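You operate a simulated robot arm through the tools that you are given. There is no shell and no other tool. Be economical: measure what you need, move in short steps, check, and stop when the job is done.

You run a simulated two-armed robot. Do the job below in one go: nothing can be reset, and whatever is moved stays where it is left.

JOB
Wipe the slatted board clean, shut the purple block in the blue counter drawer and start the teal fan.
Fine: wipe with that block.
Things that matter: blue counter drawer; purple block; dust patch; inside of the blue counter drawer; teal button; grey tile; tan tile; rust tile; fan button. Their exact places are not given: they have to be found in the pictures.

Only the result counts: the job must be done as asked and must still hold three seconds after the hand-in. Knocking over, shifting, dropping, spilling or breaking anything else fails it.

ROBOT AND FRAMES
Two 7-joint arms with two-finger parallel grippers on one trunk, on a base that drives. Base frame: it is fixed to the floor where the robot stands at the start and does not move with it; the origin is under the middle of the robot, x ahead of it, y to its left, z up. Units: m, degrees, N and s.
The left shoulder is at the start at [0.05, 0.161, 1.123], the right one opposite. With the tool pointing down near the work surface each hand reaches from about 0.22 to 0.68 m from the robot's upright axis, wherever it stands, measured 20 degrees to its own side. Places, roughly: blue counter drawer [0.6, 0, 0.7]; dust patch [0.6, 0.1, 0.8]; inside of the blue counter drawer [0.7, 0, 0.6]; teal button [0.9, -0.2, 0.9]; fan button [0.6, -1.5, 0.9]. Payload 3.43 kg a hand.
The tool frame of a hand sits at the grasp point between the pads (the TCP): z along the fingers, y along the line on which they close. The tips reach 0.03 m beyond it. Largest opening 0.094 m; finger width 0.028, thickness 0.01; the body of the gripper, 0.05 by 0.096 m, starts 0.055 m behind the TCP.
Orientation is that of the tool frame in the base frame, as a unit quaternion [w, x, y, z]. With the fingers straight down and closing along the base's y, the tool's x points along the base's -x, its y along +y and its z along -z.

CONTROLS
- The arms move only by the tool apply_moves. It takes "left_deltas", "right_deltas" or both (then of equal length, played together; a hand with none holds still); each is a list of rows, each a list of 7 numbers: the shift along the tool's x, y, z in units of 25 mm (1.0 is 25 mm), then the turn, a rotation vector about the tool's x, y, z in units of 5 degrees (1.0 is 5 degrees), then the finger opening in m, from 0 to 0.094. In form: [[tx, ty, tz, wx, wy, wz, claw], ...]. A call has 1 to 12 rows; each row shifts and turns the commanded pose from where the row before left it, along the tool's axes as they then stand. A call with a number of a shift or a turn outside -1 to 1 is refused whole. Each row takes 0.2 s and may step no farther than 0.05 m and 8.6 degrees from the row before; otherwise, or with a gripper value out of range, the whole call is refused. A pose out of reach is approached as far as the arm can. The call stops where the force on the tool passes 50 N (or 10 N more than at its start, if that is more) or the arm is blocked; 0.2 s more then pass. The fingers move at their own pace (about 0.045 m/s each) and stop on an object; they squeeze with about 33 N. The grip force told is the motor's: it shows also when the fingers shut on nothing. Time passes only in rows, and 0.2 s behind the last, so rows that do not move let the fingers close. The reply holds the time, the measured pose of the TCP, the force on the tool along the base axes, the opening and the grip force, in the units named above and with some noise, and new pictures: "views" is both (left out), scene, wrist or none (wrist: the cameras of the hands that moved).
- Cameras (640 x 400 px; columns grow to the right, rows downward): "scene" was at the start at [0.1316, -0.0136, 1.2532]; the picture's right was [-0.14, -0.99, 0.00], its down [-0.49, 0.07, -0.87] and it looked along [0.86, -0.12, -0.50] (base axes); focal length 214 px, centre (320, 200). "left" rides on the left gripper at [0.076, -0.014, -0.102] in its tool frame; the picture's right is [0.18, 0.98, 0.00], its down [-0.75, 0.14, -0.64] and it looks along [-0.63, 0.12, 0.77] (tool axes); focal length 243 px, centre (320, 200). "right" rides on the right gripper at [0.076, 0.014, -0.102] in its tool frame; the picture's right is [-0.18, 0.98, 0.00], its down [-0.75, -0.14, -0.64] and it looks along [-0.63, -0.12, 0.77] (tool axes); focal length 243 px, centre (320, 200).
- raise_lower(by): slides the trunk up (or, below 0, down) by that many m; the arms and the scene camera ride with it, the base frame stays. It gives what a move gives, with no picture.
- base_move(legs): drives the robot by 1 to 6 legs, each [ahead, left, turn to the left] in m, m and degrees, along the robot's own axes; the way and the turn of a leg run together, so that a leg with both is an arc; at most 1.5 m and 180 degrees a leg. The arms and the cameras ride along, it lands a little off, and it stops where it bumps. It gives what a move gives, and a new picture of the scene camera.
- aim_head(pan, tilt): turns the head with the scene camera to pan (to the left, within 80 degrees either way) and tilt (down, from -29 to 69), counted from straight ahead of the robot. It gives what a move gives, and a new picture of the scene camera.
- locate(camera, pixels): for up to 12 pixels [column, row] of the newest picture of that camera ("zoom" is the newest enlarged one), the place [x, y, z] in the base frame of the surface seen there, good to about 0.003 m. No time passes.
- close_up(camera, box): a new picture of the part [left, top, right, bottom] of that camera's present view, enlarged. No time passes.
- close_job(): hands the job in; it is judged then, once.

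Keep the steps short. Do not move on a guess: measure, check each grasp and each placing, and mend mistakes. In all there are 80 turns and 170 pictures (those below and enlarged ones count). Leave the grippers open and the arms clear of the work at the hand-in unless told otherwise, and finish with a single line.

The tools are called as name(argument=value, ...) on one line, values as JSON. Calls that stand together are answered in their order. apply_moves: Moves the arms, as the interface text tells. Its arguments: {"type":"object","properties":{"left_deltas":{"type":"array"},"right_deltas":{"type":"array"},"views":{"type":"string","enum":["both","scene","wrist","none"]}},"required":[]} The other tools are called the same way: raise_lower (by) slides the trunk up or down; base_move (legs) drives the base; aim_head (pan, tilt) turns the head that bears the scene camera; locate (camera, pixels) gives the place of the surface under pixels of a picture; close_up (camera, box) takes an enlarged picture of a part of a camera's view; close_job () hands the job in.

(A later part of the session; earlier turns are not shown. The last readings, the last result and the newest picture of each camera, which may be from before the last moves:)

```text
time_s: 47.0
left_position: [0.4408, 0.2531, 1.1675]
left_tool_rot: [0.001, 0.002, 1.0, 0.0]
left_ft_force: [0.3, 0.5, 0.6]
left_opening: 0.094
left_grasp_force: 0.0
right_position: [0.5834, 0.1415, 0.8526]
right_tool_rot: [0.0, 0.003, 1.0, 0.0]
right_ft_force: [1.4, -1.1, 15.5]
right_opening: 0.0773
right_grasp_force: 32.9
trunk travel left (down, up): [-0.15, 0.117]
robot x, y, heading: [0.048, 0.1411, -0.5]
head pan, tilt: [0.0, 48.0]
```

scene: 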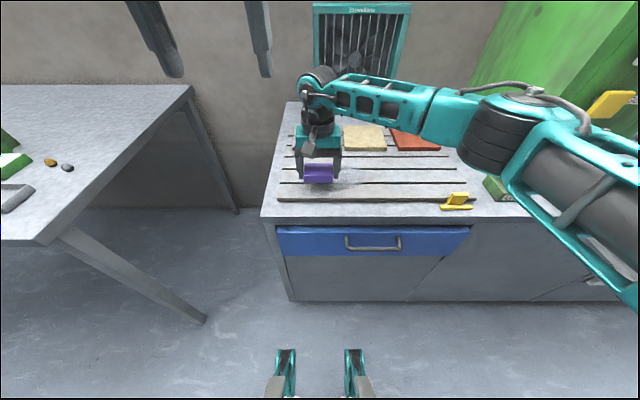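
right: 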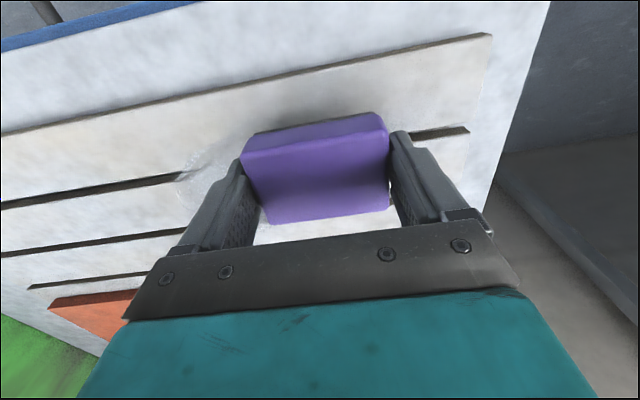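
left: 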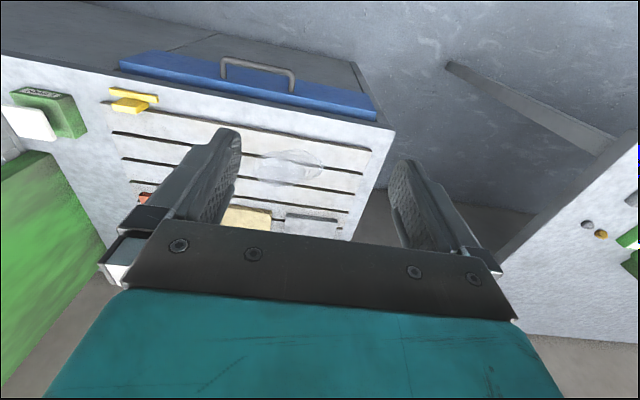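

Contact is 15.5 N. Wiping: one stroke to the right, a step back of 25 mm, and a stroke to the left.

apply_moves(right_deltas=[[0, -0.9, 0, 0, 0, 0, 0.03], [0, -0.9, 0, 0, 0, 0, 0.03], [0, -0.9, 0, 0, 0, 0, 0.03], [0, -0.9, 0, 0, 0, 0, 0.03], [0, -0.9, 0, 0, 0, 0, 0.03], [-1, 0, 0, 0, 0, 0, 0.03], [0, 0.9, 0, 0, 0, 0, 0.03], [0, 0.9, 0, 0, 0, 0, 0.03], [0, 0.9, 0, 0, 0, 0, 0.03], [0, 0.9, 0, 0, 0, 0, 0.03], [0, 0.9, 0, 0, 0, 0, 0.03], [0, 0.2, 0, 0, 0, 0, 0.03]])

```text
time_s: 49.6
left_position: [0.4391, 0.2533, 1.1684]
left_tool_rot: [0.001, 0.002, 1.0, 0.001]
left_ft_force: [0.2, -0.4, -0.1]
left_opening: 0.0938
left_grasp_force: 0.0
right_position: [0.6057, 0.1442, 0.8517]
right_tool_rot: [0.0, 0.004, 1.0, -0.001]
right_ft_force: [-3.1, -9.5, 24.0]
right_opening: 0.0778
right_grasp_force: 33.1
trunk travel left (down, up): [-0.15, 0.117]
robot x, y, heading: [0.0478, 0.1451, -0.5]
head pan, tilt: [0.0, 48.0]
```

scene: 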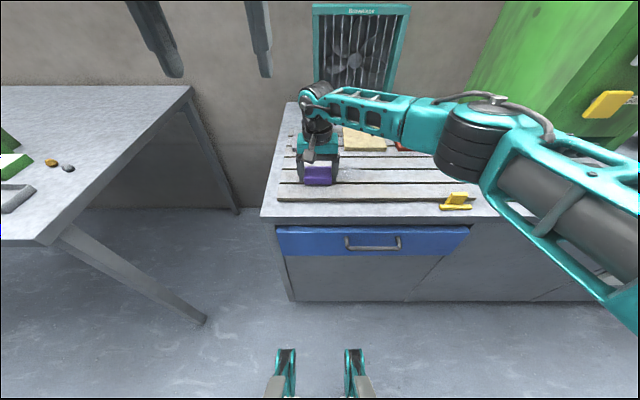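
right: 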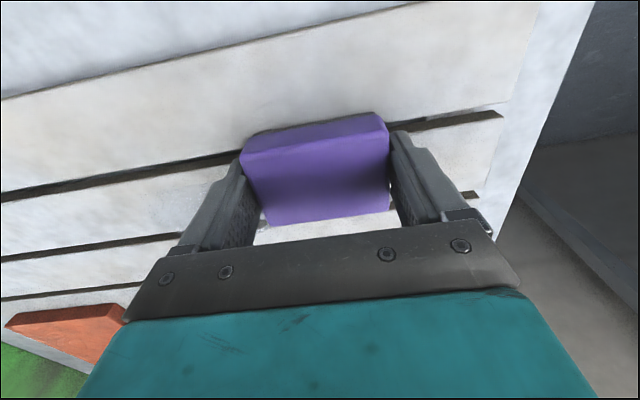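

The wiping works. Two more strokes farther back, with slightly less pressure.

apply_moves(right_deltas=[[-1, 0, -0.06, 0, 0, 0, 0.03], [0, -0.95, 0, 0, 0, 0, 0.03], [0, -0.95, 0, 0, 0, 0, 0.03], [0, -0.95, 0, 0, 0, 0, 0.03], [0, -0.95, 0, 0, 0, 0, 0.03], [0, -0.95, 0, 0, 0, 0, 0.03], [-1, 0, 0, 0, 0, 0, 0.03], [0, 0.95, 0, 0, 0, 0, 0.03], [0, 0.95, 0, 0, 0, 0, 0.03], [0, 0.95, 0, 0, 0, 0, 0.03], [0, 0.95, 0, 0, 0, 0, 0.03], [0, 0.95, 0, 0, 0, 0, 0.03]], views="none")

apply_moves(right_deltas=[[0, 0, -1, 0, 0, 0, 0.03], [0, 0, -1, 0, 0, 0, 0.03], [0, 0, -1, 0, 0, 0, 0.03], [0.5, 0, -1, 0, 0, 0, 0.03], [1, 0, -1, 0, 0, 0, 0.03], [1, 0, -1, 0, 0, 0, 0.03], [1, 0, -1, 0, 0, 0, 0.03], [1, 0, -1, 0, 0, 0, 0.03], [1, 0, -1, 0, 0, 0, 0.03]])

```text
time_s: 52.2
left_position: [0.4421, 0.2555, 1.1665]
left_tool_rot: [0.0, 0.003, 1.0, 0.0]
left_ft_force: [0.1, 0.0, 0.1]
left_opening: 0.0942
left_grasp_force: 0.1
right_position: [0.638, 0.1422, 0.8528]
right_tool_rot: [-0.003, 0.003, 1.0, -0.001]
right_ft_force: [0.1, 0.6, 0.2]
right_opening: 0.0776
right_grasp_force: 33.1
right hand out of reach, approached as far as the arm can: row 11, 12
trunk travel left (down, up): [-0.15, 0.117]
robot x, y, heading: [0.0446, 0.1412, -0.4]
head pan, tilt: [0.0, 48.0]
```

```text
time_s: 54.2
left_position: [0.4406, 0.2545, 1.1669]
left_tool_rot: [0.001, 0.002, 1.0, -0.001]
left_ft_force: [0.5, 0.3, -1.3]
left_opening: 0.0941
left_grasp_force: 0.0
right_position: [0.5016, 0.1431, 1.0786]
right_tool_rot: [-0.002, 0.003, 1.0, -0.001]
right_ft_force: [-0.4, 0.1, -0.9]
right_opening: 0.0776
right_grasp_force: 33.2
trunk travel left (down, up): [-0.15, 0.117]
robot x, y, heading: [0.0449, 0.1422, -0.4]
head pan, tilt: [0.0, 48.0]
```

scene: 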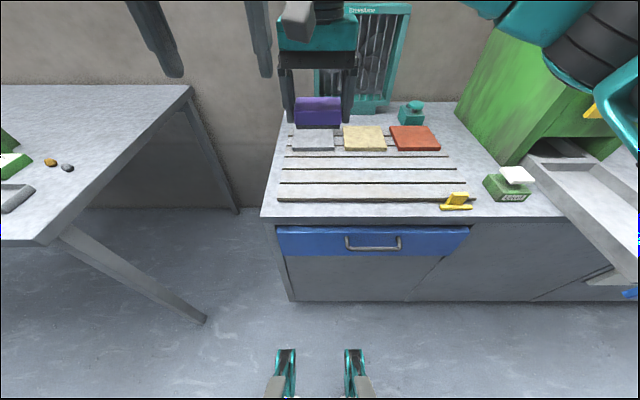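
right: 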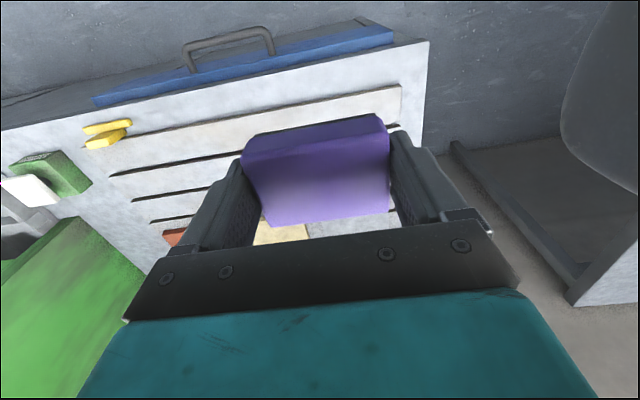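

close_up(camera="scene", box=[265, 140, 425, 220])

close_up(camera="scene", box=[385, 160, 545, 240])

locate(camera="scene", pixels=[[373, 248], [350, 240], [398, 240], [373, 232], [290, 245], [460, 235], [455, 207], [444, 208], [472, 208]])

```text
4.00 times, centred on (345, 180) of scene
```

zoom: 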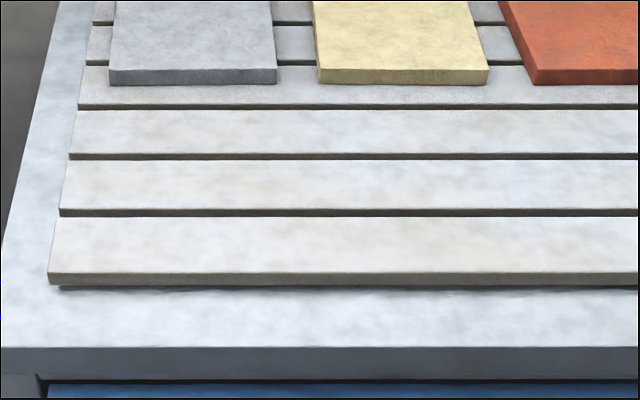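

```text
4.00 times, centred on (465, 200) of scene
```

zoom: 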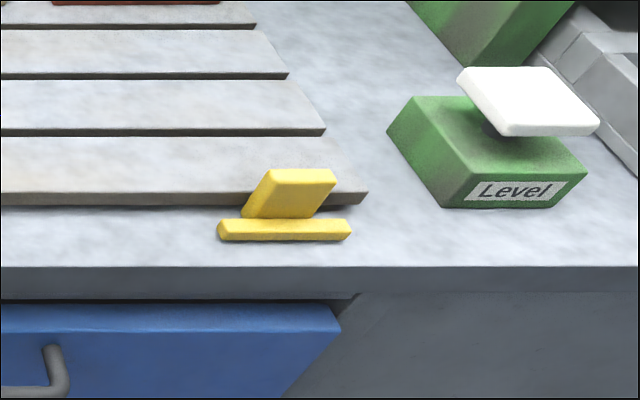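

```text
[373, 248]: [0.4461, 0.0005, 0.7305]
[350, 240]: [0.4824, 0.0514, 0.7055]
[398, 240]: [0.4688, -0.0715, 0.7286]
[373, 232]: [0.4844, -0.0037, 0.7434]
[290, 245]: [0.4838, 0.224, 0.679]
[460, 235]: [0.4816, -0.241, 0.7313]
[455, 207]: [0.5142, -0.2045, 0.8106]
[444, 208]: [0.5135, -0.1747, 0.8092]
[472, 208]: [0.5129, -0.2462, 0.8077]
```

The board is clean and the tiles and yellow piece haven't moved. For the drawer, the handle bar is at x≈0.446, z≈0.730, y≈-0.07…0.05. I'll move the right hand, which holds the block, aside, then back the base off to about (-0.13, -0.08).

apply_moves(right_deltas=[[0.5, -1, 0, 0, 0, 0, 0.03], [0.5, -1, 0, 0, 0, 0, 0.03], [0.5, -1, 0, 0, 0, 0, 0.03], [0.5, -1, 0, 0, 0, 0, 0.03], [0.5, -1, 0, 0, 0, 0, 0.03], [0.5, -1, 0, 0, 0, 0, 0.03]], views="none")

base_move(legs=[[-0.19, 0, 0], [0, -0.22, 0]])

apply_moves(left_deltas=[[0, 0, 0, -0.98, -0.98, 0.98, 0.094], [0, 0, 0, -0.98, -0.98, 0.98, 0.094], [0, 0, 0, -0.98, -0.98, 0.98, 0.094], [0, 0, 0, -0.98, -0.98, 0.98, 0.094], [0, 0, 0, -0.98, -0.98, 0.98, 0.094], [0, 0, 0, -0.98, -0.98, 0.98, 0.094], [0, 0, 0, -0.98, -0.98, 0.98, 0.094]])

```text
time_s: 55.6
left_position: [0.4414, 0.2534, 1.1675]
left_tool_rot: [0.001, 0.004, 1.0, 0.001]
left_ft_force: [0.5, 0.8, -0.4]
left_opening: 0.0942
left_grasp_force: 0.0
right_position: [0.4273, -0.0063, 1.079]
right_tool_rot: [-0.001, 0.004, 1.0, 0.0]
right_ft_force: [-0.5, 0.5, -0.8]
right_opening: 0.0781
right_grasp_force: 33.1
trunk travel left (down, up): [-0.15, 0.117]
robot x, y, heading: [0.0444, 0.142, -0.3]
head pan, tilt: [0.0, 48.0]
```

```text
time_s: 58.4
left_position: [0.2494, 0.0354, 1.1674]
left_tool_rot: [0.001, 0.003, 1.0, 0.001]
left_ft_force: [0.2, 0.1, -0.4]
left_opening: 0.094
left_grasp_force: 0.0
right_position: [0.2336, -0.2247, 1.0773]
right_tool_rot: [-0.002, 0.004, 1.0, 0.0]
right_ft_force: [0.4, -1.3, -1.4]
right_opening: 0.0777
right_grasp_force: 33.1
trunk travel left (down, up): [-0.15, 0.117]
robot x, y, heading: [-0.1461, -0.0742, -0.3]
head pan, tilt: [0.0, 48.0]
```

scene: 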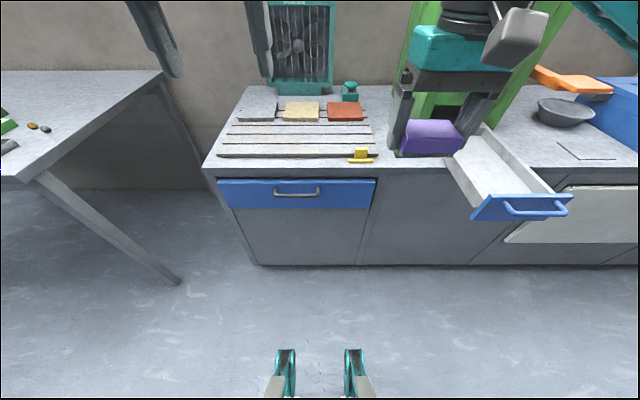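

```text
time_s: 60.0
left_position: [0.2487, 0.0367, 1.1661]
left_tool_rot: [0.288, 0.29, 0.867, 0.286]
left_ft_force: [-0.2, -0.5, 0.3]
left_opening: 0.0941
left_grasp_force: 0.1
right_position: [0.2335, -0.2242, 1.079]
right_tool_rot: [-0.001, 0.005, 1.0, 0.0]
right_ft_force: [1.2, -0.2, -2.3]
right_opening: 0.0776
right_grasp_force: 33.1
trunk travel left (down, up): [-0.15, 0.117]
robot x, y, heading: [-0.1465, -0.0762, -0.3]
head pan, tilt: [0.0, 48.0]
```

scene: 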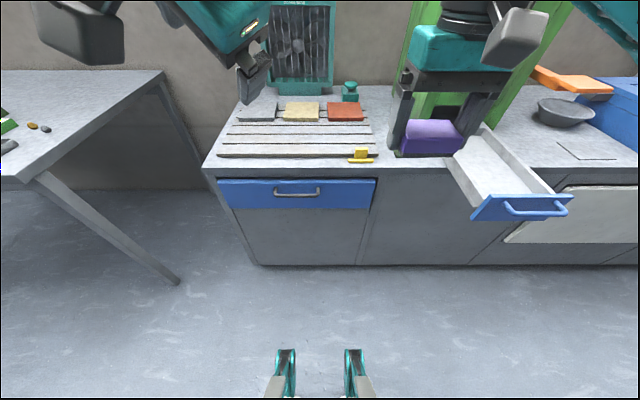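
left: 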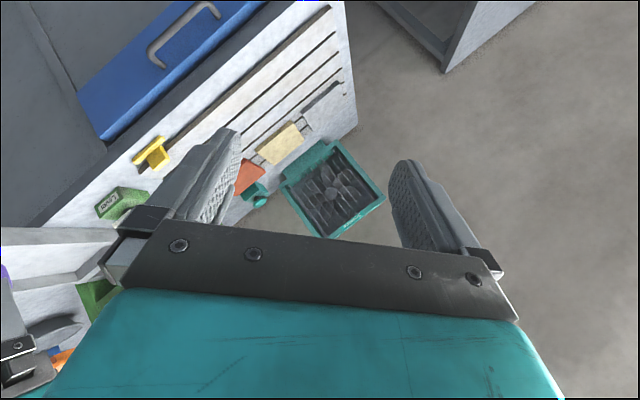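

It is turning without trouble. I'll finish the turn.

apply_moves(left_deltas=[[0, 0, 0, -0.98, -0.98, 0.98, 0.094], [0, 0, 0, -0.98, -0.98, 0.98, 0.094], [0, 0, 0, -0.98, -0.98, 0.98, 0.094], [0, 0, 0, -0.98, -0.98, 0.98, 0.094], [0, 0, 0, -0.98, -0.98, 0.98, 0.094], [0, 0, 0, -0.98, -0.98, 0.98, 0.094], [0, 0, 0, -0.98, -0.98, 0.98, 0.094]])

locate(camera="scene", pixels=[[297, 195], [277, 194], [319, 193], [297, 186]])

```text
time_s: 61.6
left_position: [0.2676, 0.0209, 1.1744]
left_tool_rot: [0.5, 0.498, 0.506, 0.496]
left_ft_force: [0.2, 0.6, -0.4]
left_opening: 0.0944
left_grasp_force: 0.0
left hand out of reach, approached as far as the arm can: row 6, 7
right_position: [0.2332, -0.2235, 1.0786]
right_tool_rot: [-0.002, 0.004, 1.0, 0.0]
right_ft_force: [-0.4, 0.4, -1.1]
right_opening: 0.0775
right_grasp_force: 32.9
trunk travel left (down, up): [-0.15, 0.117]
robot x, y, heading: [-0.1441, -0.0732, -0.4]
head pan, tilt: [0.0, 48.0]
```

scene: 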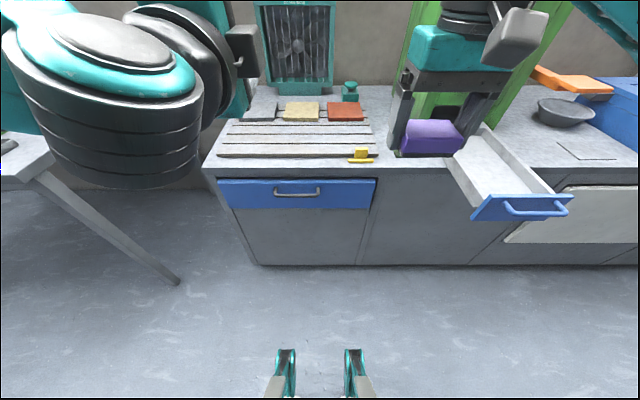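
left: 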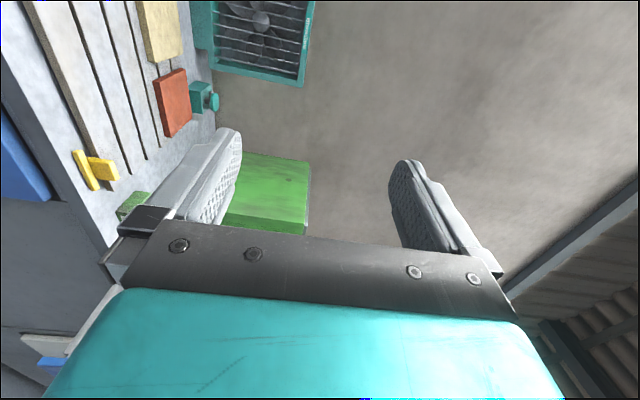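

```text
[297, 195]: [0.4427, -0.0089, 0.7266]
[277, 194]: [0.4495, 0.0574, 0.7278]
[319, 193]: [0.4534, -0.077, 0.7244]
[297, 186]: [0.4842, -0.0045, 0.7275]
```

The left hand now points forward and closes vertically. I'll move it a bit forward and then down, in front of the handle at z≈0.727.

apply_moves(left_deltas=[[0, 0, 1, 0, 0, 0, 0.06], [0, 0, 1, 0, 0, 0, 0.06], [0, -1, 1, 0, 0, 0, 0.06], [0, -1, 1, 0, 0, 0, 0.06], [0, -1, 0, 0, 0, 0, 0.06], [0, -1, 0, 0, 0, 0, 0.06], [0, -1, 0, 0, 0, 0, 0.06], [0, -1, 0, 0, 0, 0, 0.06], [0, -1, 0, 0, 0, 0, 0.06], [0, -1, 0, 0, 0, 0, 0.06]])

```text
time_s: 63.8
left_position: [0.3599, -0.008, 0.9872]
left_tool_rot: [0.498, 0.497, 0.509, 0.496]
left_ft_force: [-0.1, 0.4, -0.3]
left_opening: 0.0599
left_grasp_force: 0.1
left hand out of reach, approached as far as the arm can: row 8, 9, 10
right_position: [0.2338, -0.223, 1.0773]
right_tool_rot: [-0.001, 0.004, 1.0, 0.0]
right_ft_force: [1.0, 0.4, -1.1]
right_opening: 0.0781
right_grasp_force: 33.1
trunk travel left (down, up): [-0.15, 0.117]
robot x, y, heading: [-0.145, -0.0753, -0.7]
head pan, tilt: [0.0, 48.0]
```

scene: 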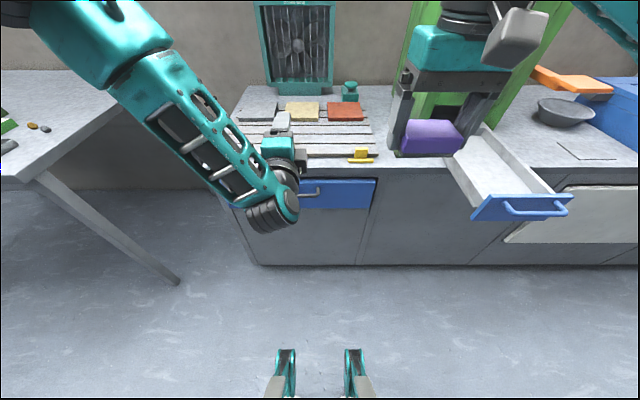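
left: 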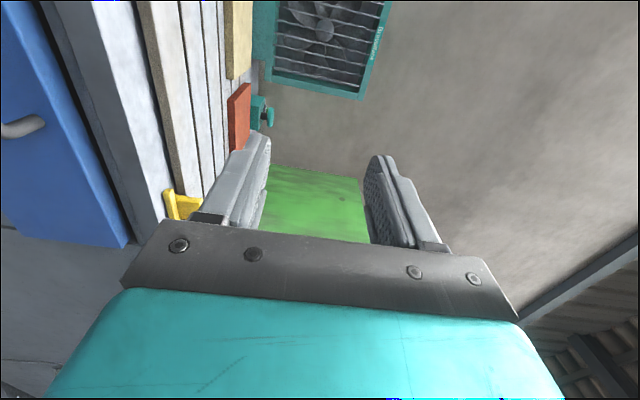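

The arm can't go lower in this posture. I'll lower the trunk, back off 0.1 m, and pitch the hand down about 20° for an easier posture.

base_move(legs=[[-0.1, 0, 0]])

raise_lower(by=-0.12)

apply_moves(left_deltas=[[0, 0, 1, 1, 0, 0, 0.06], [0, 0, 1, 1, 0, 0, 0.06], [0, 0, 1, 1, 0, 0, 0.06], [0, 0, 0.5, 1, 0, 0, 0.06]])

```text
time_s: 65.0
left_position: [0.2597, -0.0064, 0.9864]
left_tool_rot: [0.497, 0.498, 0.509, 0.496]
left_ft_force: [-0.4, -0.3, 0.5]
left_opening: 0.06
left_grasp_force: 0.0
right_position: [0.1335, -0.2227, 1.0795]
right_tool_rot: [-0.001, 0.004, 1.0, 0.0]
right_ft_force: [0.2, 0.9, -0.8]
right_opening: 0.0778
right_grasp_force: 32.7
trunk travel left (down, up): [-0.15, 0.117]
robot x, y, heading: [-0.2455, -0.0754, -0.3]
head pan, tilt: [0.0, 48.0]
```

scene: 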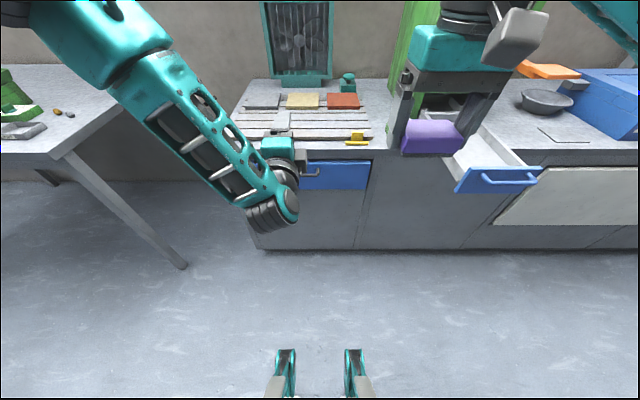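

```text
time_s: 66.5
left_position: [0.2611, -0.0083, 0.8674]
left_tool_rot: [0.497, 0.497, 0.509, 0.497]
left_ft_force: [0.2, -1.0, -0.8]
left_opening: 0.06
left_grasp_force: 0.1
right_position: [0.134, -0.2227, 0.9583]
right_tool_rot: [-0.002, 0.004, 1.0, 0.0]
right_ft_force: [0.2, -0.6, -1.2]
right_opening: 0.0777
right_grasp_force: 32.6
trunk travel left (down, up): [-0.03, 0.237]
robot x, y, heading: [-0.2445, -0.0701, -0.5]
head pan, tilt: [0.0, 48.0]
```

```text
time_s: 67.5
left_position: [0.3479, -0.0059, 0.8562]
left_tool_rot: [0.403, 0.577, 0.587, 0.4]
left_ft_force: [-0.7, -0.3, -0.4]
left_opening: 0.06
left_grasp_force: 0.0
right_position: [0.1341, -0.2231, 0.9592]
right_tool_rot: [-0.002, 0.005, 1.0, 0.0]
right_ft_force: [0.0, 0.4, -0.8]
right_opening: 0.0776
right_grasp_force: 32.6
trunk travel left (down, up): [-0.03, 0.237]
robot x, y, heading: [-0.2465, -0.0708, -0.3]
head pan, tilt: [0.0, 48.0]
```

scene: 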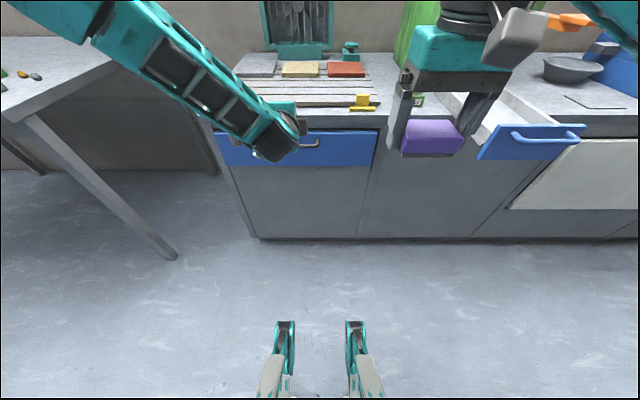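
left: 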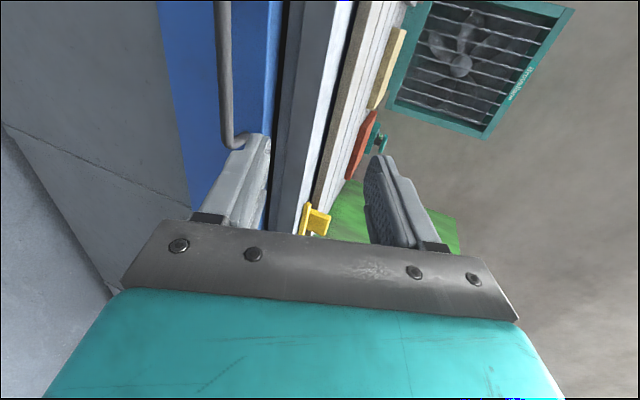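

The hand is pitched 20° down. The bar is at (0.445, -0.009, 0.728), so I'll line up 0.07 m short of it along the finger direction.

apply_moves(left_deltas=[[0, -1, 0.6, 0, 0, 0, 0.06], [0, -1, 0.7, 0, 0, 0, 0.06], [0, -1, 0.7, 0, 0, 0, 0.06], [0, -0.5, 0.6, 0, 0, 0, 0.06]])

```text
time_s: 68.5
left_position: [0.3767, -0.0082, 0.7501]
left_tool_rot: [0.403, 0.577, 0.587, 0.4]
left_ft_force: [0.5, 0.2, -0.4]
left_opening: 0.06
left_grasp_force: 0.2
right_position: [0.134, -0.2224, 0.9577]
right_tool_rot: [-0.002, 0.004, 1.0, 0.0]
right_ft_force: [0.3, -0.5, 0.1]
right_opening: 0.0774
right_grasp_force: 32.7
trunk travel left (down, up): [-0.03, 0.237]
robot x, y, heading: [-0.2467, -0.0748, -0.4]
head pan, tilt: [0.0, 48.0]
```

scene: 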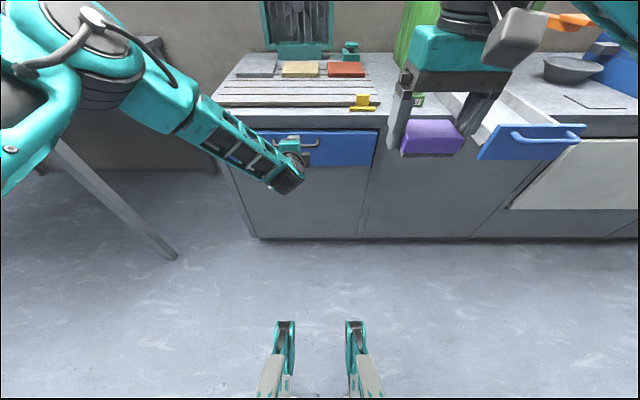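
left: 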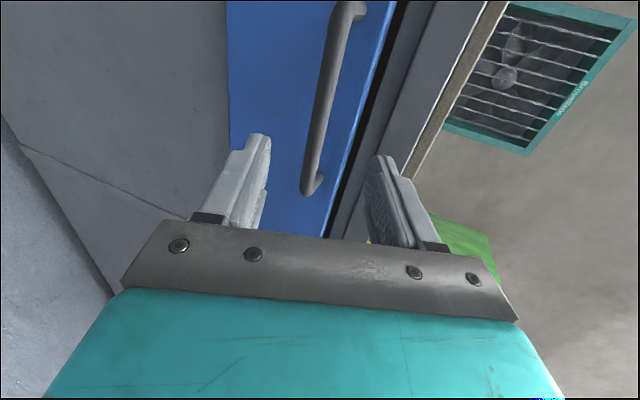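

The bar lies between the fingers in the wrist view. I'll measure it there to confirm.

locate(camera="left", pixels=[[322, 100], [328, 70], [315, 140], [280, 120], [385, 165], [262, 145]])

```text
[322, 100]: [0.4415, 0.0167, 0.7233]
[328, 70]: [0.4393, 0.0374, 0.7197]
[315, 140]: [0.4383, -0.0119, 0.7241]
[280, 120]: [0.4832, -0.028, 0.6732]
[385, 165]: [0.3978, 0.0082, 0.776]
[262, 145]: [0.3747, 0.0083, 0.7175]
```

It lines up within 1 mm. I'll narrow to 0.045 m, advance 0.058 m, and close on the bar.

apply_moves(left_deltas=[[0, 0, 0.5, 0, 0, 0, 0.045], [0, 0, 0.9, 0, 0, 0, 0.045], [0, 0, 0.9, 0, 0, 0, 0.045], [0, 0, 0, 0, 0, 0, 0], [0, 0, 0, 0, 0, 0, 0], [0, 0, 0, 0, 0, 0, 0]])

```text
time_s: 69.9
left_position: [0.4284, -0.0066, 0.7296]
left_tool_rot: [0.401, 0.578, 0.587, 0.4]
left_ft_force: [-1.5, -0.2, -6.4]
left_opening: 0.013
left_grasp_force: 34.4
right_position: [0.1351, -0.2222, 0.9579]
right_tool_rot: [-0.002, 0.004, 1.0, 0.001]
right_ft_force: [0.4, 0.0, -0.5]
right_opening: 0.0777
right_grasp_force: 33.3
trunk travel left (down, up): [-0.03, 0.237]
robot x, y, heading: [-0.2427, -0.0729, -0.5]
head pan, tilt: [0.0, 48.0]
```

scene: 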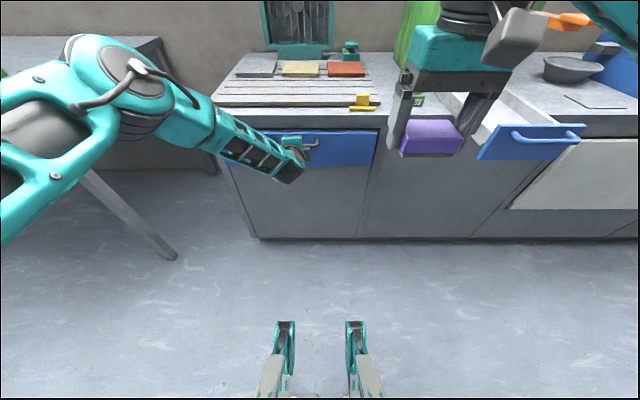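
left: 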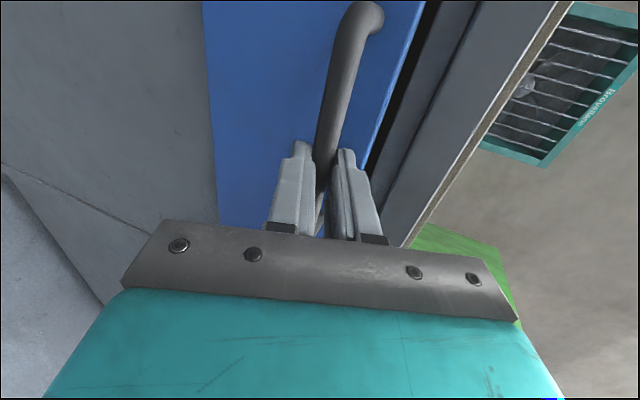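

The handle is gripped (0.013 m, 34 N). I'll pull the drawer by driving straight back 0.1 m first.

base_move(legs=[[-0.1, 0, 0]])

```text
time_s: 71.0
left_position: [0.3316, -0.0049, 0.7293]
left_tool_rot: [0.403, 0.578, 0.587, 0.398]
left_ft_force: [-2.1, -4.3, -13.8]
left_opening: 0.0125
left_grasp_force: 45.3
right_position: [0.0361, -0.2216, 0.9576]
right_tool_rot: [-0.002, 0.003, 1.0, 0.0]
right_ft_force: [0.6, 0.2, -1.1]
right_opening: 0.0776
right_grasp_force: 33.0
trunk travel left (down, up): [-0.03, 0.237]
robot x, y, heading: [-0.3408, -0.0743, -0.6]
head pan, tilt: [0.0, 48.0]
```

scene: 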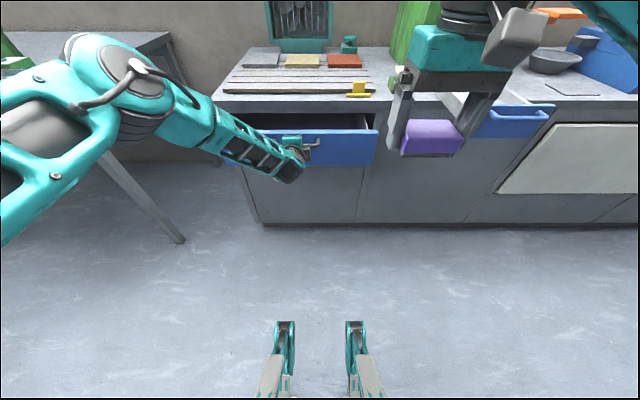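

The drawer slides. Another 0.13 m.

base_move(legs=[[-0.13, 0, 0]])

```text
time_s: 72.3
left_position: [0.1999, -0.0037, 0.7286]
left_tool_rot: [0.402, 0.578, 0.588, 0.398]
left_ft_force: [0.2, -0.1, -5.6]
left_opening: 0.0127
left_grasp_force: 44.6
right_position: [-0.0937, -0.2216, 0.9594]
right_tool_rot: [-0.001, 0.004, 1.0, 0.0]
right_ft_force: [0.3, 0.3, -0.1]
right_opening: 0.0777
right_grasp_force: 32.6
trunk travel left (down, up): [-0.03, 0.237]
robot x, y, heading: [-0.4732, -0.0727, -0.8]
head pan, tilt: [0.0, 48.0]
```

scene: 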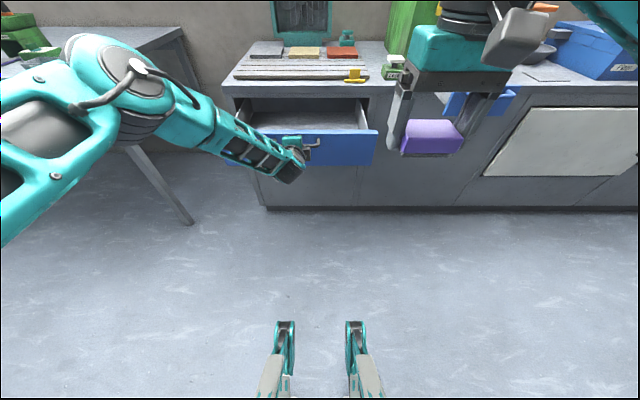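

The drawer is open about 0.23 m. I'll measure its inside, then release the handle and raise the left hand clear.

locate(camera="scene", pixels=[[310, 118], [340, 125], [250, 115], [360, 105], [365, 128], [345, 108], [300, 137], [320, 104], [330, 122]])

apply_moves(left_deltas=[[0, 0, 0, 0, 0, 0, 0.05], [0, 0, 0, 0, 0, 0, 0.05], [0, 0, -0.8, 0, 0, 0, 0.05], [0, 0, -1, 0, 0, 0, 0.05], [0, 0, -1, 0, 0, 0, 0.05], [0, 0.5, -0.4, 0, 0, 0, 0.05], [0, 1, 0, 0, 0, 0, 0.05], [0, 1, 0, 0, 0, 0, 0.05], [0, 1, 0, 0, 0, 0, 0.05], [0, 1, 0, 0, 0, 0, 0.05], [0, 1, 0, 0, 0, 0, 0.05], [0, 1, 0, 0, 0, 0, 0.05]])

```text
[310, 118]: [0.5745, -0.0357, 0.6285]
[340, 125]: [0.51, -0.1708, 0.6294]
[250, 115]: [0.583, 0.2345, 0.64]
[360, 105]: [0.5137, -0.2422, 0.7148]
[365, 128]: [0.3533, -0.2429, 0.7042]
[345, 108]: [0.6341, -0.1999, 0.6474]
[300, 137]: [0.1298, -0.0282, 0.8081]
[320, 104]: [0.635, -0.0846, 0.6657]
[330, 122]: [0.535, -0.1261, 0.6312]
```

```text
time_s: 74.9
left_position: [0.1832, -0.0026, 0.911]
left_tool_rot: [0.402, 0.578, 0.587, 0.399]
left_ft_force: [-0.1, -0.7, 1.1]
left_opening: 0.05
left_grasp_force: 0.0
right_position: [-0.0942, -0.2202, 0.9592]
right_tool_rot: [-0.002, 0.004, 1.0, 0.0]
right_ft_force: [-0.6, 0.5, -1.5]
right_opening: 0.0775
right_grasp_force: 32.8
trunk travel left (down, up): [-0.03, 0.237]
robot x, y, heading: [-0.4742, -0.0711, -0.7]
head pan, tilt: [0.0, 48.0]
```

scene: 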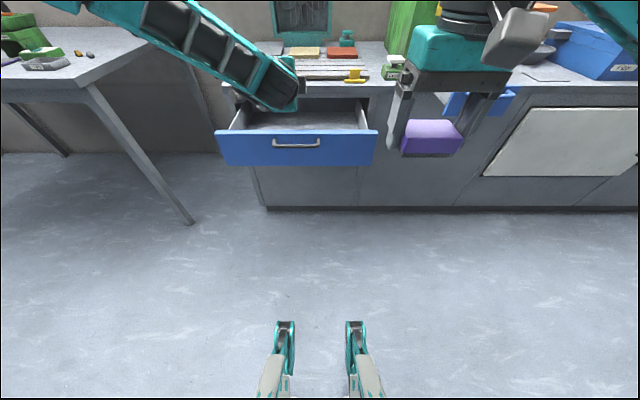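
left: 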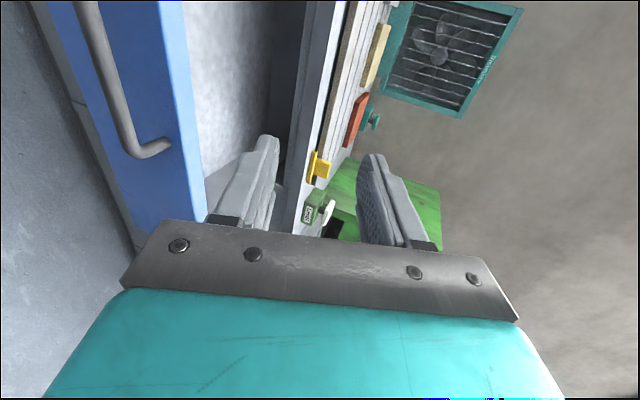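

The drawer floor is at z≈0.63 and the inside runs from about x 0.28 to 0.50, with the right wall at y≈-0.24. I'll drive forward 0.27 m so the right hand can reach in.

base_move(legs=[[0.27, 0, 0.7]])

apply_moves(right_deltas=[[-1, 0.4, 0, 0, 0, 0, 0.03], [-1, 0.4, 0, 0, 0, 0, 0.03], [-1, 0.4, 0, 0, 0, 0, 0.03], [-1, 0.4, 0, 0, 0, 0, 0.03], [-1, 0.4, 0, 0, 0, 0, 0.03], [-1, 0.4, 0.3, 0, 0, 0, 0.03], [-1, 0.4, 0.6, 0, 0, 0, 0.03], [-0.3, 0.4, 1, 0, 0, 0, 0.03]])

```text
time_s: 76.9
left_position: [0.4598, 0.0073, 0.9092]
left_tool_rot: [0.4, 0.574, 0.591, 0.401]
left_ft_force: [-0.2, -0.2, 0.4]
left_opening: 0.0502
left_grasp_force: 0.1
right_position: [0.1867, -0.2143, 0.9583]
right_tool_rot: [-0.001, -0.003, 1.0, 0.0]
right_ft_force: [-0.3, -0.1, -1.2]
right_opening: 0.0776
right_grasp_force: 32.9
trunk travel left (down, up): [-0.03, 0.237]
robot x, y, heading: [-0.1975, -0.0712, 0.6]
head pan, tilt: [0.0, 48.0]
```

scene: 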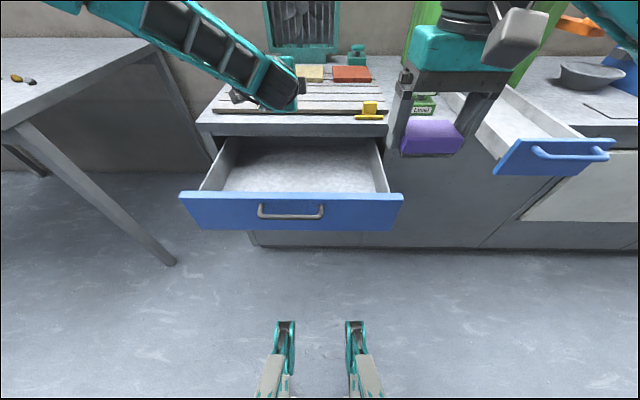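

```text
time_s: 78.7
left_position: [0.4607, 0.0075, 0.911]
left_tool_rot: [0.4, 0.575, 0.59, 0.401]
left_ft_force: [-0.3, 0.2, 0.6]
left_opening: 0.0498
left_grasp_force: 0.1
right_position: [0.3673, -0.134, 0.9083]
right_tool_rot: [-0.001, -0.003, 1.0, -0.001]
right_ft_force: [-0.3, 0.4, -1.3]
right_opening: 0.0776
right_grasp_force: 32.2
trunk travel left (down, up): [-0.03, 0.237]
robot x, y, heading: [-0.1957, -0.0694, 0.4]
head pan, tilt: [0.0, 48.0]
```

scene: 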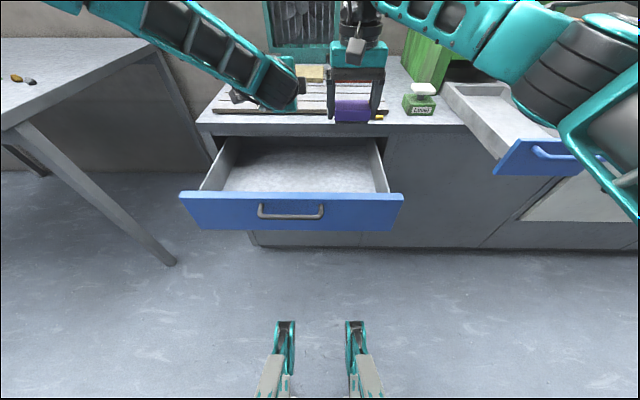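
right: 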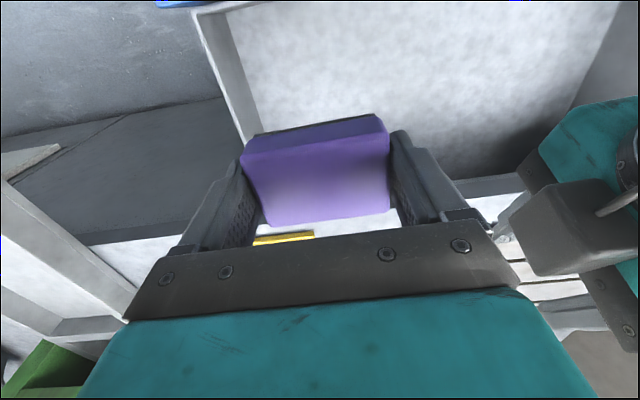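

Before lowering, I'll check how far the right elbow is from the green unit's open drawer, and check the drawer's edges.

locate(camera="scene", pixels=[[540, 110], [520, 85], [575, 140], [625, 210], [600, 180], [300, 175], [388, 190], [375, 145], [480, 80], [350, 180], [545, 130], [548, 148]])

```text
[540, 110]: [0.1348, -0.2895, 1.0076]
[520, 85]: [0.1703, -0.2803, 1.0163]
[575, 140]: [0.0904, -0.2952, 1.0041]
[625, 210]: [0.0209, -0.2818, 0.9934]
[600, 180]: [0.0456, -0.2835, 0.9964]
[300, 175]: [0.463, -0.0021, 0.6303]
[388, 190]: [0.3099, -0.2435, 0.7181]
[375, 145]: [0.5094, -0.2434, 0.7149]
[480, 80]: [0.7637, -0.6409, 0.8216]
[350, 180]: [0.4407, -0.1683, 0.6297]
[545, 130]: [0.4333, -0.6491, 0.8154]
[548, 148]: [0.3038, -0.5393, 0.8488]
```

The elbow is clear, at x≈0.13, y≈-0.3, z≈1.0. I'll lower halfway and look.

apply_moves(right_deltas=[[0, 0, 1, 0, 0, 0, 0.03], [0, 0, 1, 0, 0, 0, 0.03], [0, 0, 1, 0, 0, 0, 0.03], [0, 0, 1, 0, 0, 0, 0.03], [0, 0, 1, 0, 0, 0, 0.03]])

```text
time_s: 79.9
left_position: [0.4605, 0.0081, 0.9093]
left_tool_rot: [0.4, 0.574, 0.591, 0.401]
left_ft_force: [-0.4, -0.1, -0.3]
left_opening: 0.05
left_grasp_force: 0.2
right_position: [0.3683, -0.1335, 0.7836]
right_tool_rot: [-0.002, -0.003, 1.0, 0.0]
right_ft_force: [-0.4, 0.5, -0.6]
right_opening: 0.0777
right_grasp_force: 32.7
trunk travel left (down, up): [-0.03, 0.237]
robot x, y, heading: [-0.1957, -0.0757, 0.3]
head pan, tilt: [0.0, 48.0]
```

scene: 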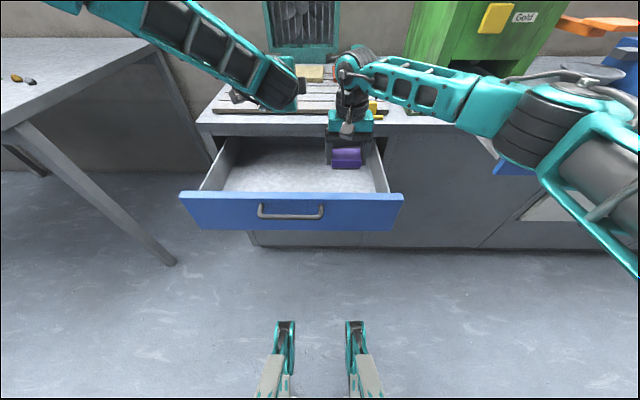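
right: 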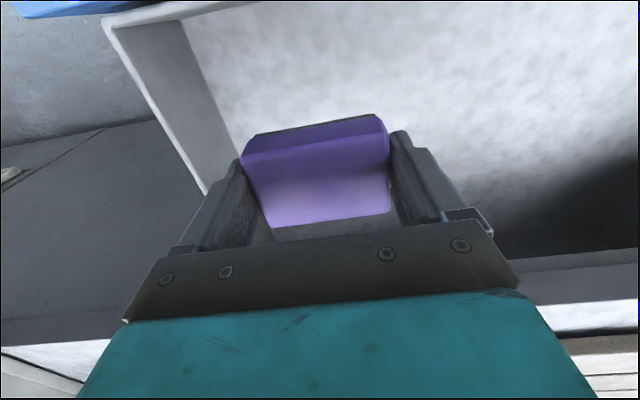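

The block is now at the rim level. I'll check the forearm's height over the "Level" unit and the elbow against the green drawer.

locate(camera="scene", pixels=[[410, 95], [440, 85], [480, 105], [520, 140], [560, 170], [600, 230], [395, 70], [550, 110], [352, 105], [338, 125]])

```text
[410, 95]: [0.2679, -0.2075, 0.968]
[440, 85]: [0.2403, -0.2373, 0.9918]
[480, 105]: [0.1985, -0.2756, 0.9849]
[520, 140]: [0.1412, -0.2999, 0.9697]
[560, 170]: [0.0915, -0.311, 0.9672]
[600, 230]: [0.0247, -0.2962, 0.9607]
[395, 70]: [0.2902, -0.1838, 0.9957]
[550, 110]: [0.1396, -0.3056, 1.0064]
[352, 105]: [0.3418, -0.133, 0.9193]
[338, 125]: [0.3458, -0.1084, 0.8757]
```

All of it is clear. I'll lower the rest to just above the drawer floor.

apply_moves(right_deltas=[[0, 0, 1, 0, 0, 0, 0.03], [0, 0, 1, 0, 0, 0, 0.03], [0, 0, 1, 0, 0, 0, 0.03], [0, 0, 1, 0, 0, 0, 0.03], [0, 0, 0.6, 0, 0, 0, 0.03]])

```text
time_s: 81.1
left_position: [0.4597, 0.0076, 0.9102]
left_tool_rot: [0.4, 0.574, 0.591, 0.402]
left_ft_force: [-0.3, 0.0, -0.4]
left_opening: 0.0502
left_grasp_force: 0.1
right_position: [0.3684, -0.1347, 0.6709]
right_tool_rot: [-0.002, -0.003, 1.0, 0.0]
right_ft_force: [0.5, 0.6, -1.7]
right_opening: 0.0776
right_grasp_force: 32.9
trunk travel left (down, up): [-0.03, 0.237]
robot x, y, heading: [-0.1963, -0.0729, 0.5]
head pan, tilt: [0.0, 48.0]
```

scene: 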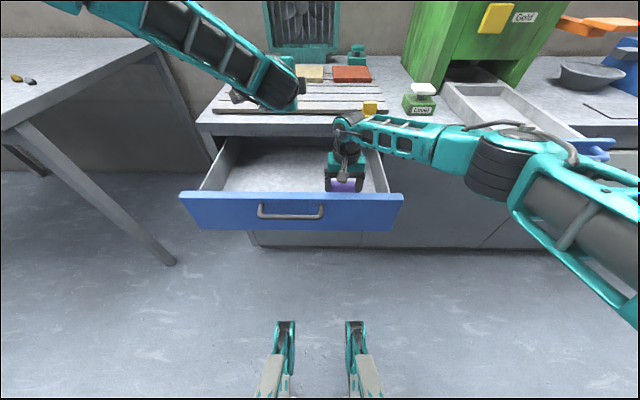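
right: 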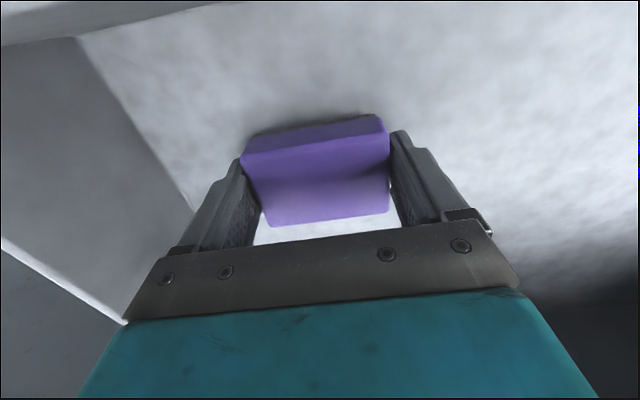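

I'll lower the last 7 mm, release, and rise.

apply_moves(right_deltas=[[0, 0, 0.2, 0, 0, 0, 0.03], [0, 0, 0.12, 0, 0, 0, 0.03]], views="none")

locate(camera="scene", pixels=[[510, 145], [490, 185], [560, 150], [590, 165], [600, 150], [640, 140]])

```text
time_s: 81.7
left_position: [0.4596, 0.0088, 0.9093]
left_tool_rot: [0.4, 0.574, 0.591, 0.401]
left_ft_force: [-0.3, -0.2, -0.3]
left_opening: 0.05
left_grasp_force: 0.0
right_position: [0.367, -0.1341, 0.6627]
right_tool_rot: [-0.002, -0.003, 1.0, 0.0]
right_ft_force: [-0.4, -0.8, -0.7]
right_opening: 0.0777
right_grasp_force: 32.9
trunk travel left (down, up): [-0.03, 0.237]
robot x, y, heading: [-0.1935, -0.072, 0.3]
head pan, tilt: [0.0, 48.0]
```

```text
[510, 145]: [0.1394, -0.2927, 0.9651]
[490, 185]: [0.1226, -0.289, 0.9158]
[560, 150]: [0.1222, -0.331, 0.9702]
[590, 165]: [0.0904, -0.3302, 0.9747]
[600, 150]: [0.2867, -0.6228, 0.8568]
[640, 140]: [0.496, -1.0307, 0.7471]
```

There's no contact yet, so I'll go a few millimetres more and release once it touches.

apply_moves(right_deltas=[[0, 0, 0.1, 0, 0, 0, 0.03], [0, 0, 0.06, 0, 0, 0, 0.03]], views="none")

```text
time_s: 82.3
left_position: [0.459, 0.0074, 0.9101]
left_tool_rot: [0.4, 0.574, 0.591, 0.402]
left_ft_force: [0.6, 0.7, -0.1]
left_opening: 0.0499
left_grasp_force: 0.1
right_position: [0.3682, -0.1335, 0.6605]
right_tool_rot: [0.001, -0.004, 1.0, 0.0]
right_ft_force: [-1.6, -2.5, 15.6]
right_opening: 0.0776
right_grasp_force: 32.5
trunk travel left (down, up): [-0.03, 0.237]
robot x, y, heading: [-0.1983, -0.0705, 0.2]
head pan, tilt: [0.0, 48.0]
```

It is touching the floor (15.6 N). Now I'll release and rise straight up.

apply_moves(right_deltas=[[0, 0, 0, 0, 0, 0, 0.094], [0, 0, 0, 0, 0, 0, 0.094], [0, 0, -0.3, 0, 0, 0, 0.094], [0, 0, -1, 0, 0, 0, 0.094], [0, 0, -1, 0, 0, 0, 0.094], [0, 0, -1, 0, 0, 0, 0.094], [0, 0, -1, 0, 0, 0, 0.094], [0, 0, -1, 0, 0, 0, 0.094], [0, 0, -1, 0, 0, 0, 0.094], [0, 0, -1, 0, 0, 0, 0.094], [0, 0, -1, 0, 0, 0, 0.094], [0, 0, -1, 0, 0, 0, 0.094]])

```text
time_s: 84.9
left_position: [0.4614, 0.009, 0.9109]
left_tool_rot: [0.399, 0.574, 0.592, 0.401]
left_ft_force: [0.3, 0.2, 0.5]
left_opening: 0.0501
left_grasp_force: 0.1
right_position: [0.3693, -0.136, 0.8916]
right_tool_rot: [-0.002, -0.004, 1.0, 0.0]
right_ft_force: [0.7, 0.2, -1.0]
right_opening: 0.0937
right_grasp_force: 0.0
trunk travel left (down, up): [-0.03, 0.237]
robot x, y, heading: [-0.1926, -0.074, 0.4]
head pan, tilt: [0.0, 48.0]
```

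scene: 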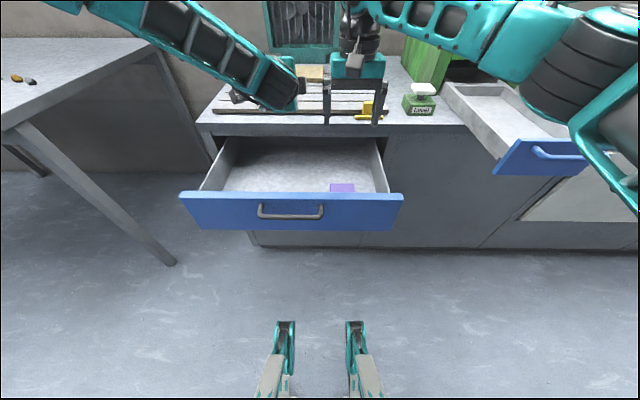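
right: 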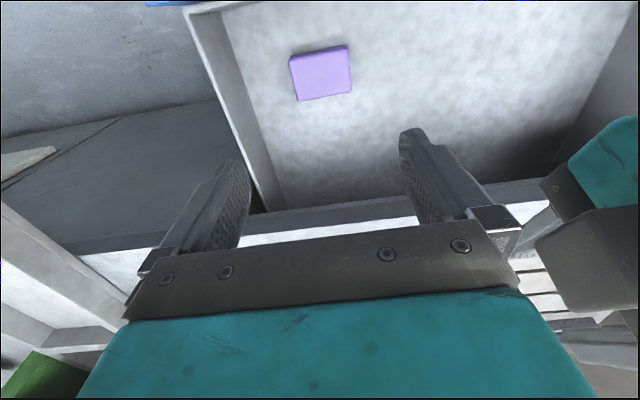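

The purple block lies flat in the drawer. To shut it I'll back off 0.27 m and grip the handle again as before.

base_move(legs=[[-0.275, 0, -0.4]])

apply_moves(left_deltas=[[-0.1, -1, 0, 0, 0, 0, 0.045], [0, -1, 0, 0, 0, 0, 0.045], [0, -1, 0, 0, 0, 0, 0.045], [0, -1, 0, 0, 0, 0, 0.045], [0, -1, 0, 0, 0, 0, 0.045], [0, -1, 0, 0, 0, 0, 0.045], [0, -0.5, 0.2, 0, 0, 0, 0.045]])

```text
time_s: 86.8
left_position: [0.1963, 0.0005, 0.9103]
left_tool_rot: [0.402, 0.576, 0.588, 0.4]
left_ft_force: [0.0, 0.2, 0.1]
left_opening: 0.0498
left_grasp_force: 0.0
right_position: [0.1062, -0.1423, 0.8906]
right_tool_rot: [-0.002, 0.002, 1.0, 0.001]
right_ft_force: [-0.4, 0.3, 0.6]
right_opening: 0.094
right_grasp_force: 0.0
trunk travel left (down, up): [-0.03, 0.237]
robot x, y, heading: [-0.4593, -0.0707, -0.0]
head pan, tilt: [0.0, 48.0]
```

scene: 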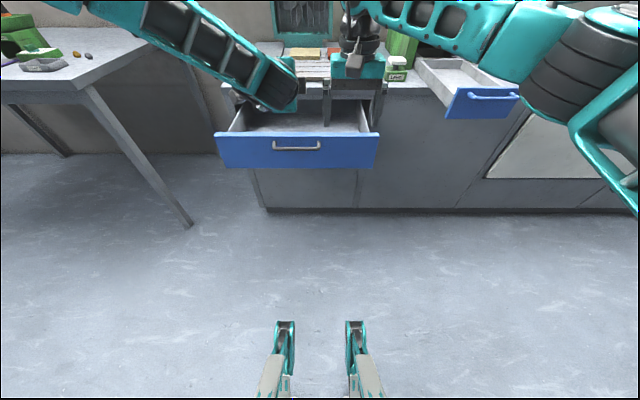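

```text
time_s: 88.4
left_position: [0.1437, -0.0038, 0.7568]
left_tool_rot: [0.402, 0.577, 0.588, 0.399]
left_ft_force: [-0.5, -0.2, -0.6]
left_opening: 0.045
left_grasp_force: 0.1
right_position: [0.1042, -0.1426, 0.8907]
right_tool_rot: [-0.001, 0.002, 1.0, 0.0]
right_ft_force: [-0.5, 0.2, -0.6]
right_opening: 0.094
right_grasp_force: 0.1
trunk travel left (down, up): [-0.03, 0.237]
robot x, y, heading: [-0.4633, -0.0716, -0.2]
head pan, tilt: [0.0, 48.0]
```

scene: 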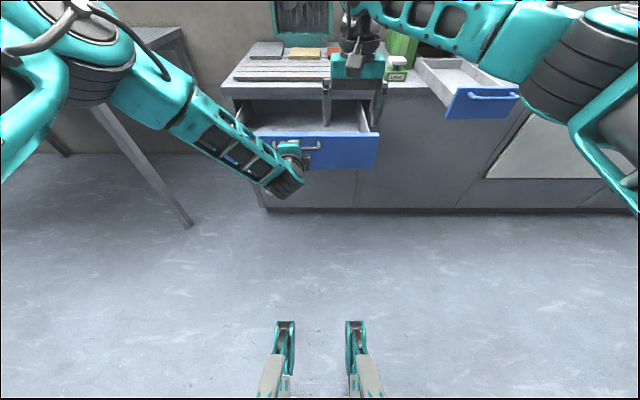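
left: 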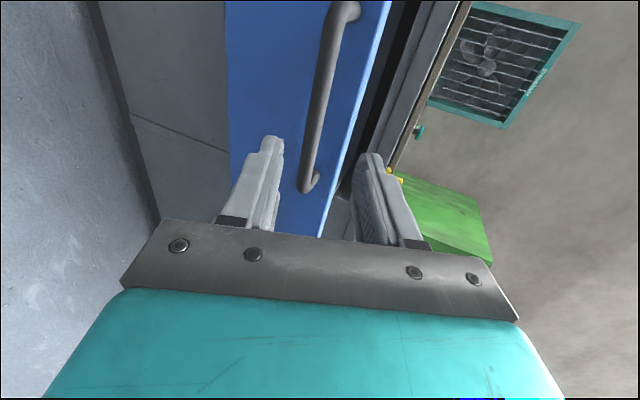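

The bar is again between the fingers. I'll advance 0.063 m and close.

apply_moves(left_deltas=[[0, -0.16, 0.6, 0, 0, 0, 0.045], [0, 0, 0.95, 0, 0, 0, 0.045], [0, 0, 0.95, 0, 0, 0, 0.045], [0, 0, 0, 0, 0, 0, 0], [0, 0, 0, 0, 0, 0, 0], [0, 0, 0, 0, 0, 0, 0]], views="wrist")

```text
time_s: 89.8
left_position: [0.2003, -0.0042, 0.728]
left_tool_rot: [0.401, 0.579, 0.587, 0.399]
left_ft_force: [-0.4, -0.5, -3.5]
left_opening: 0.0129
left_grasp_force: 35.1
right_position: [0.1052, -0.1427, 0.8886]
right_tool_rot: [-0.002, 0.001, 1.0, 0.0]
right_ft_force: [-0.6, -0.1, 0.0]
right_opening: 0.0938
right_grasp_force: 0.0
trunk travel left (down, up): [-0.03, 0.237]
robot x, y, heading: [-0.4583, -0.0726, -0.1]
head pan, tilt: [0.0, 48.0]
```

left: 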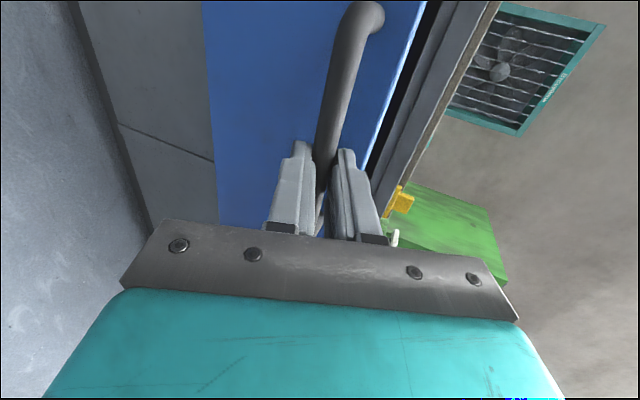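

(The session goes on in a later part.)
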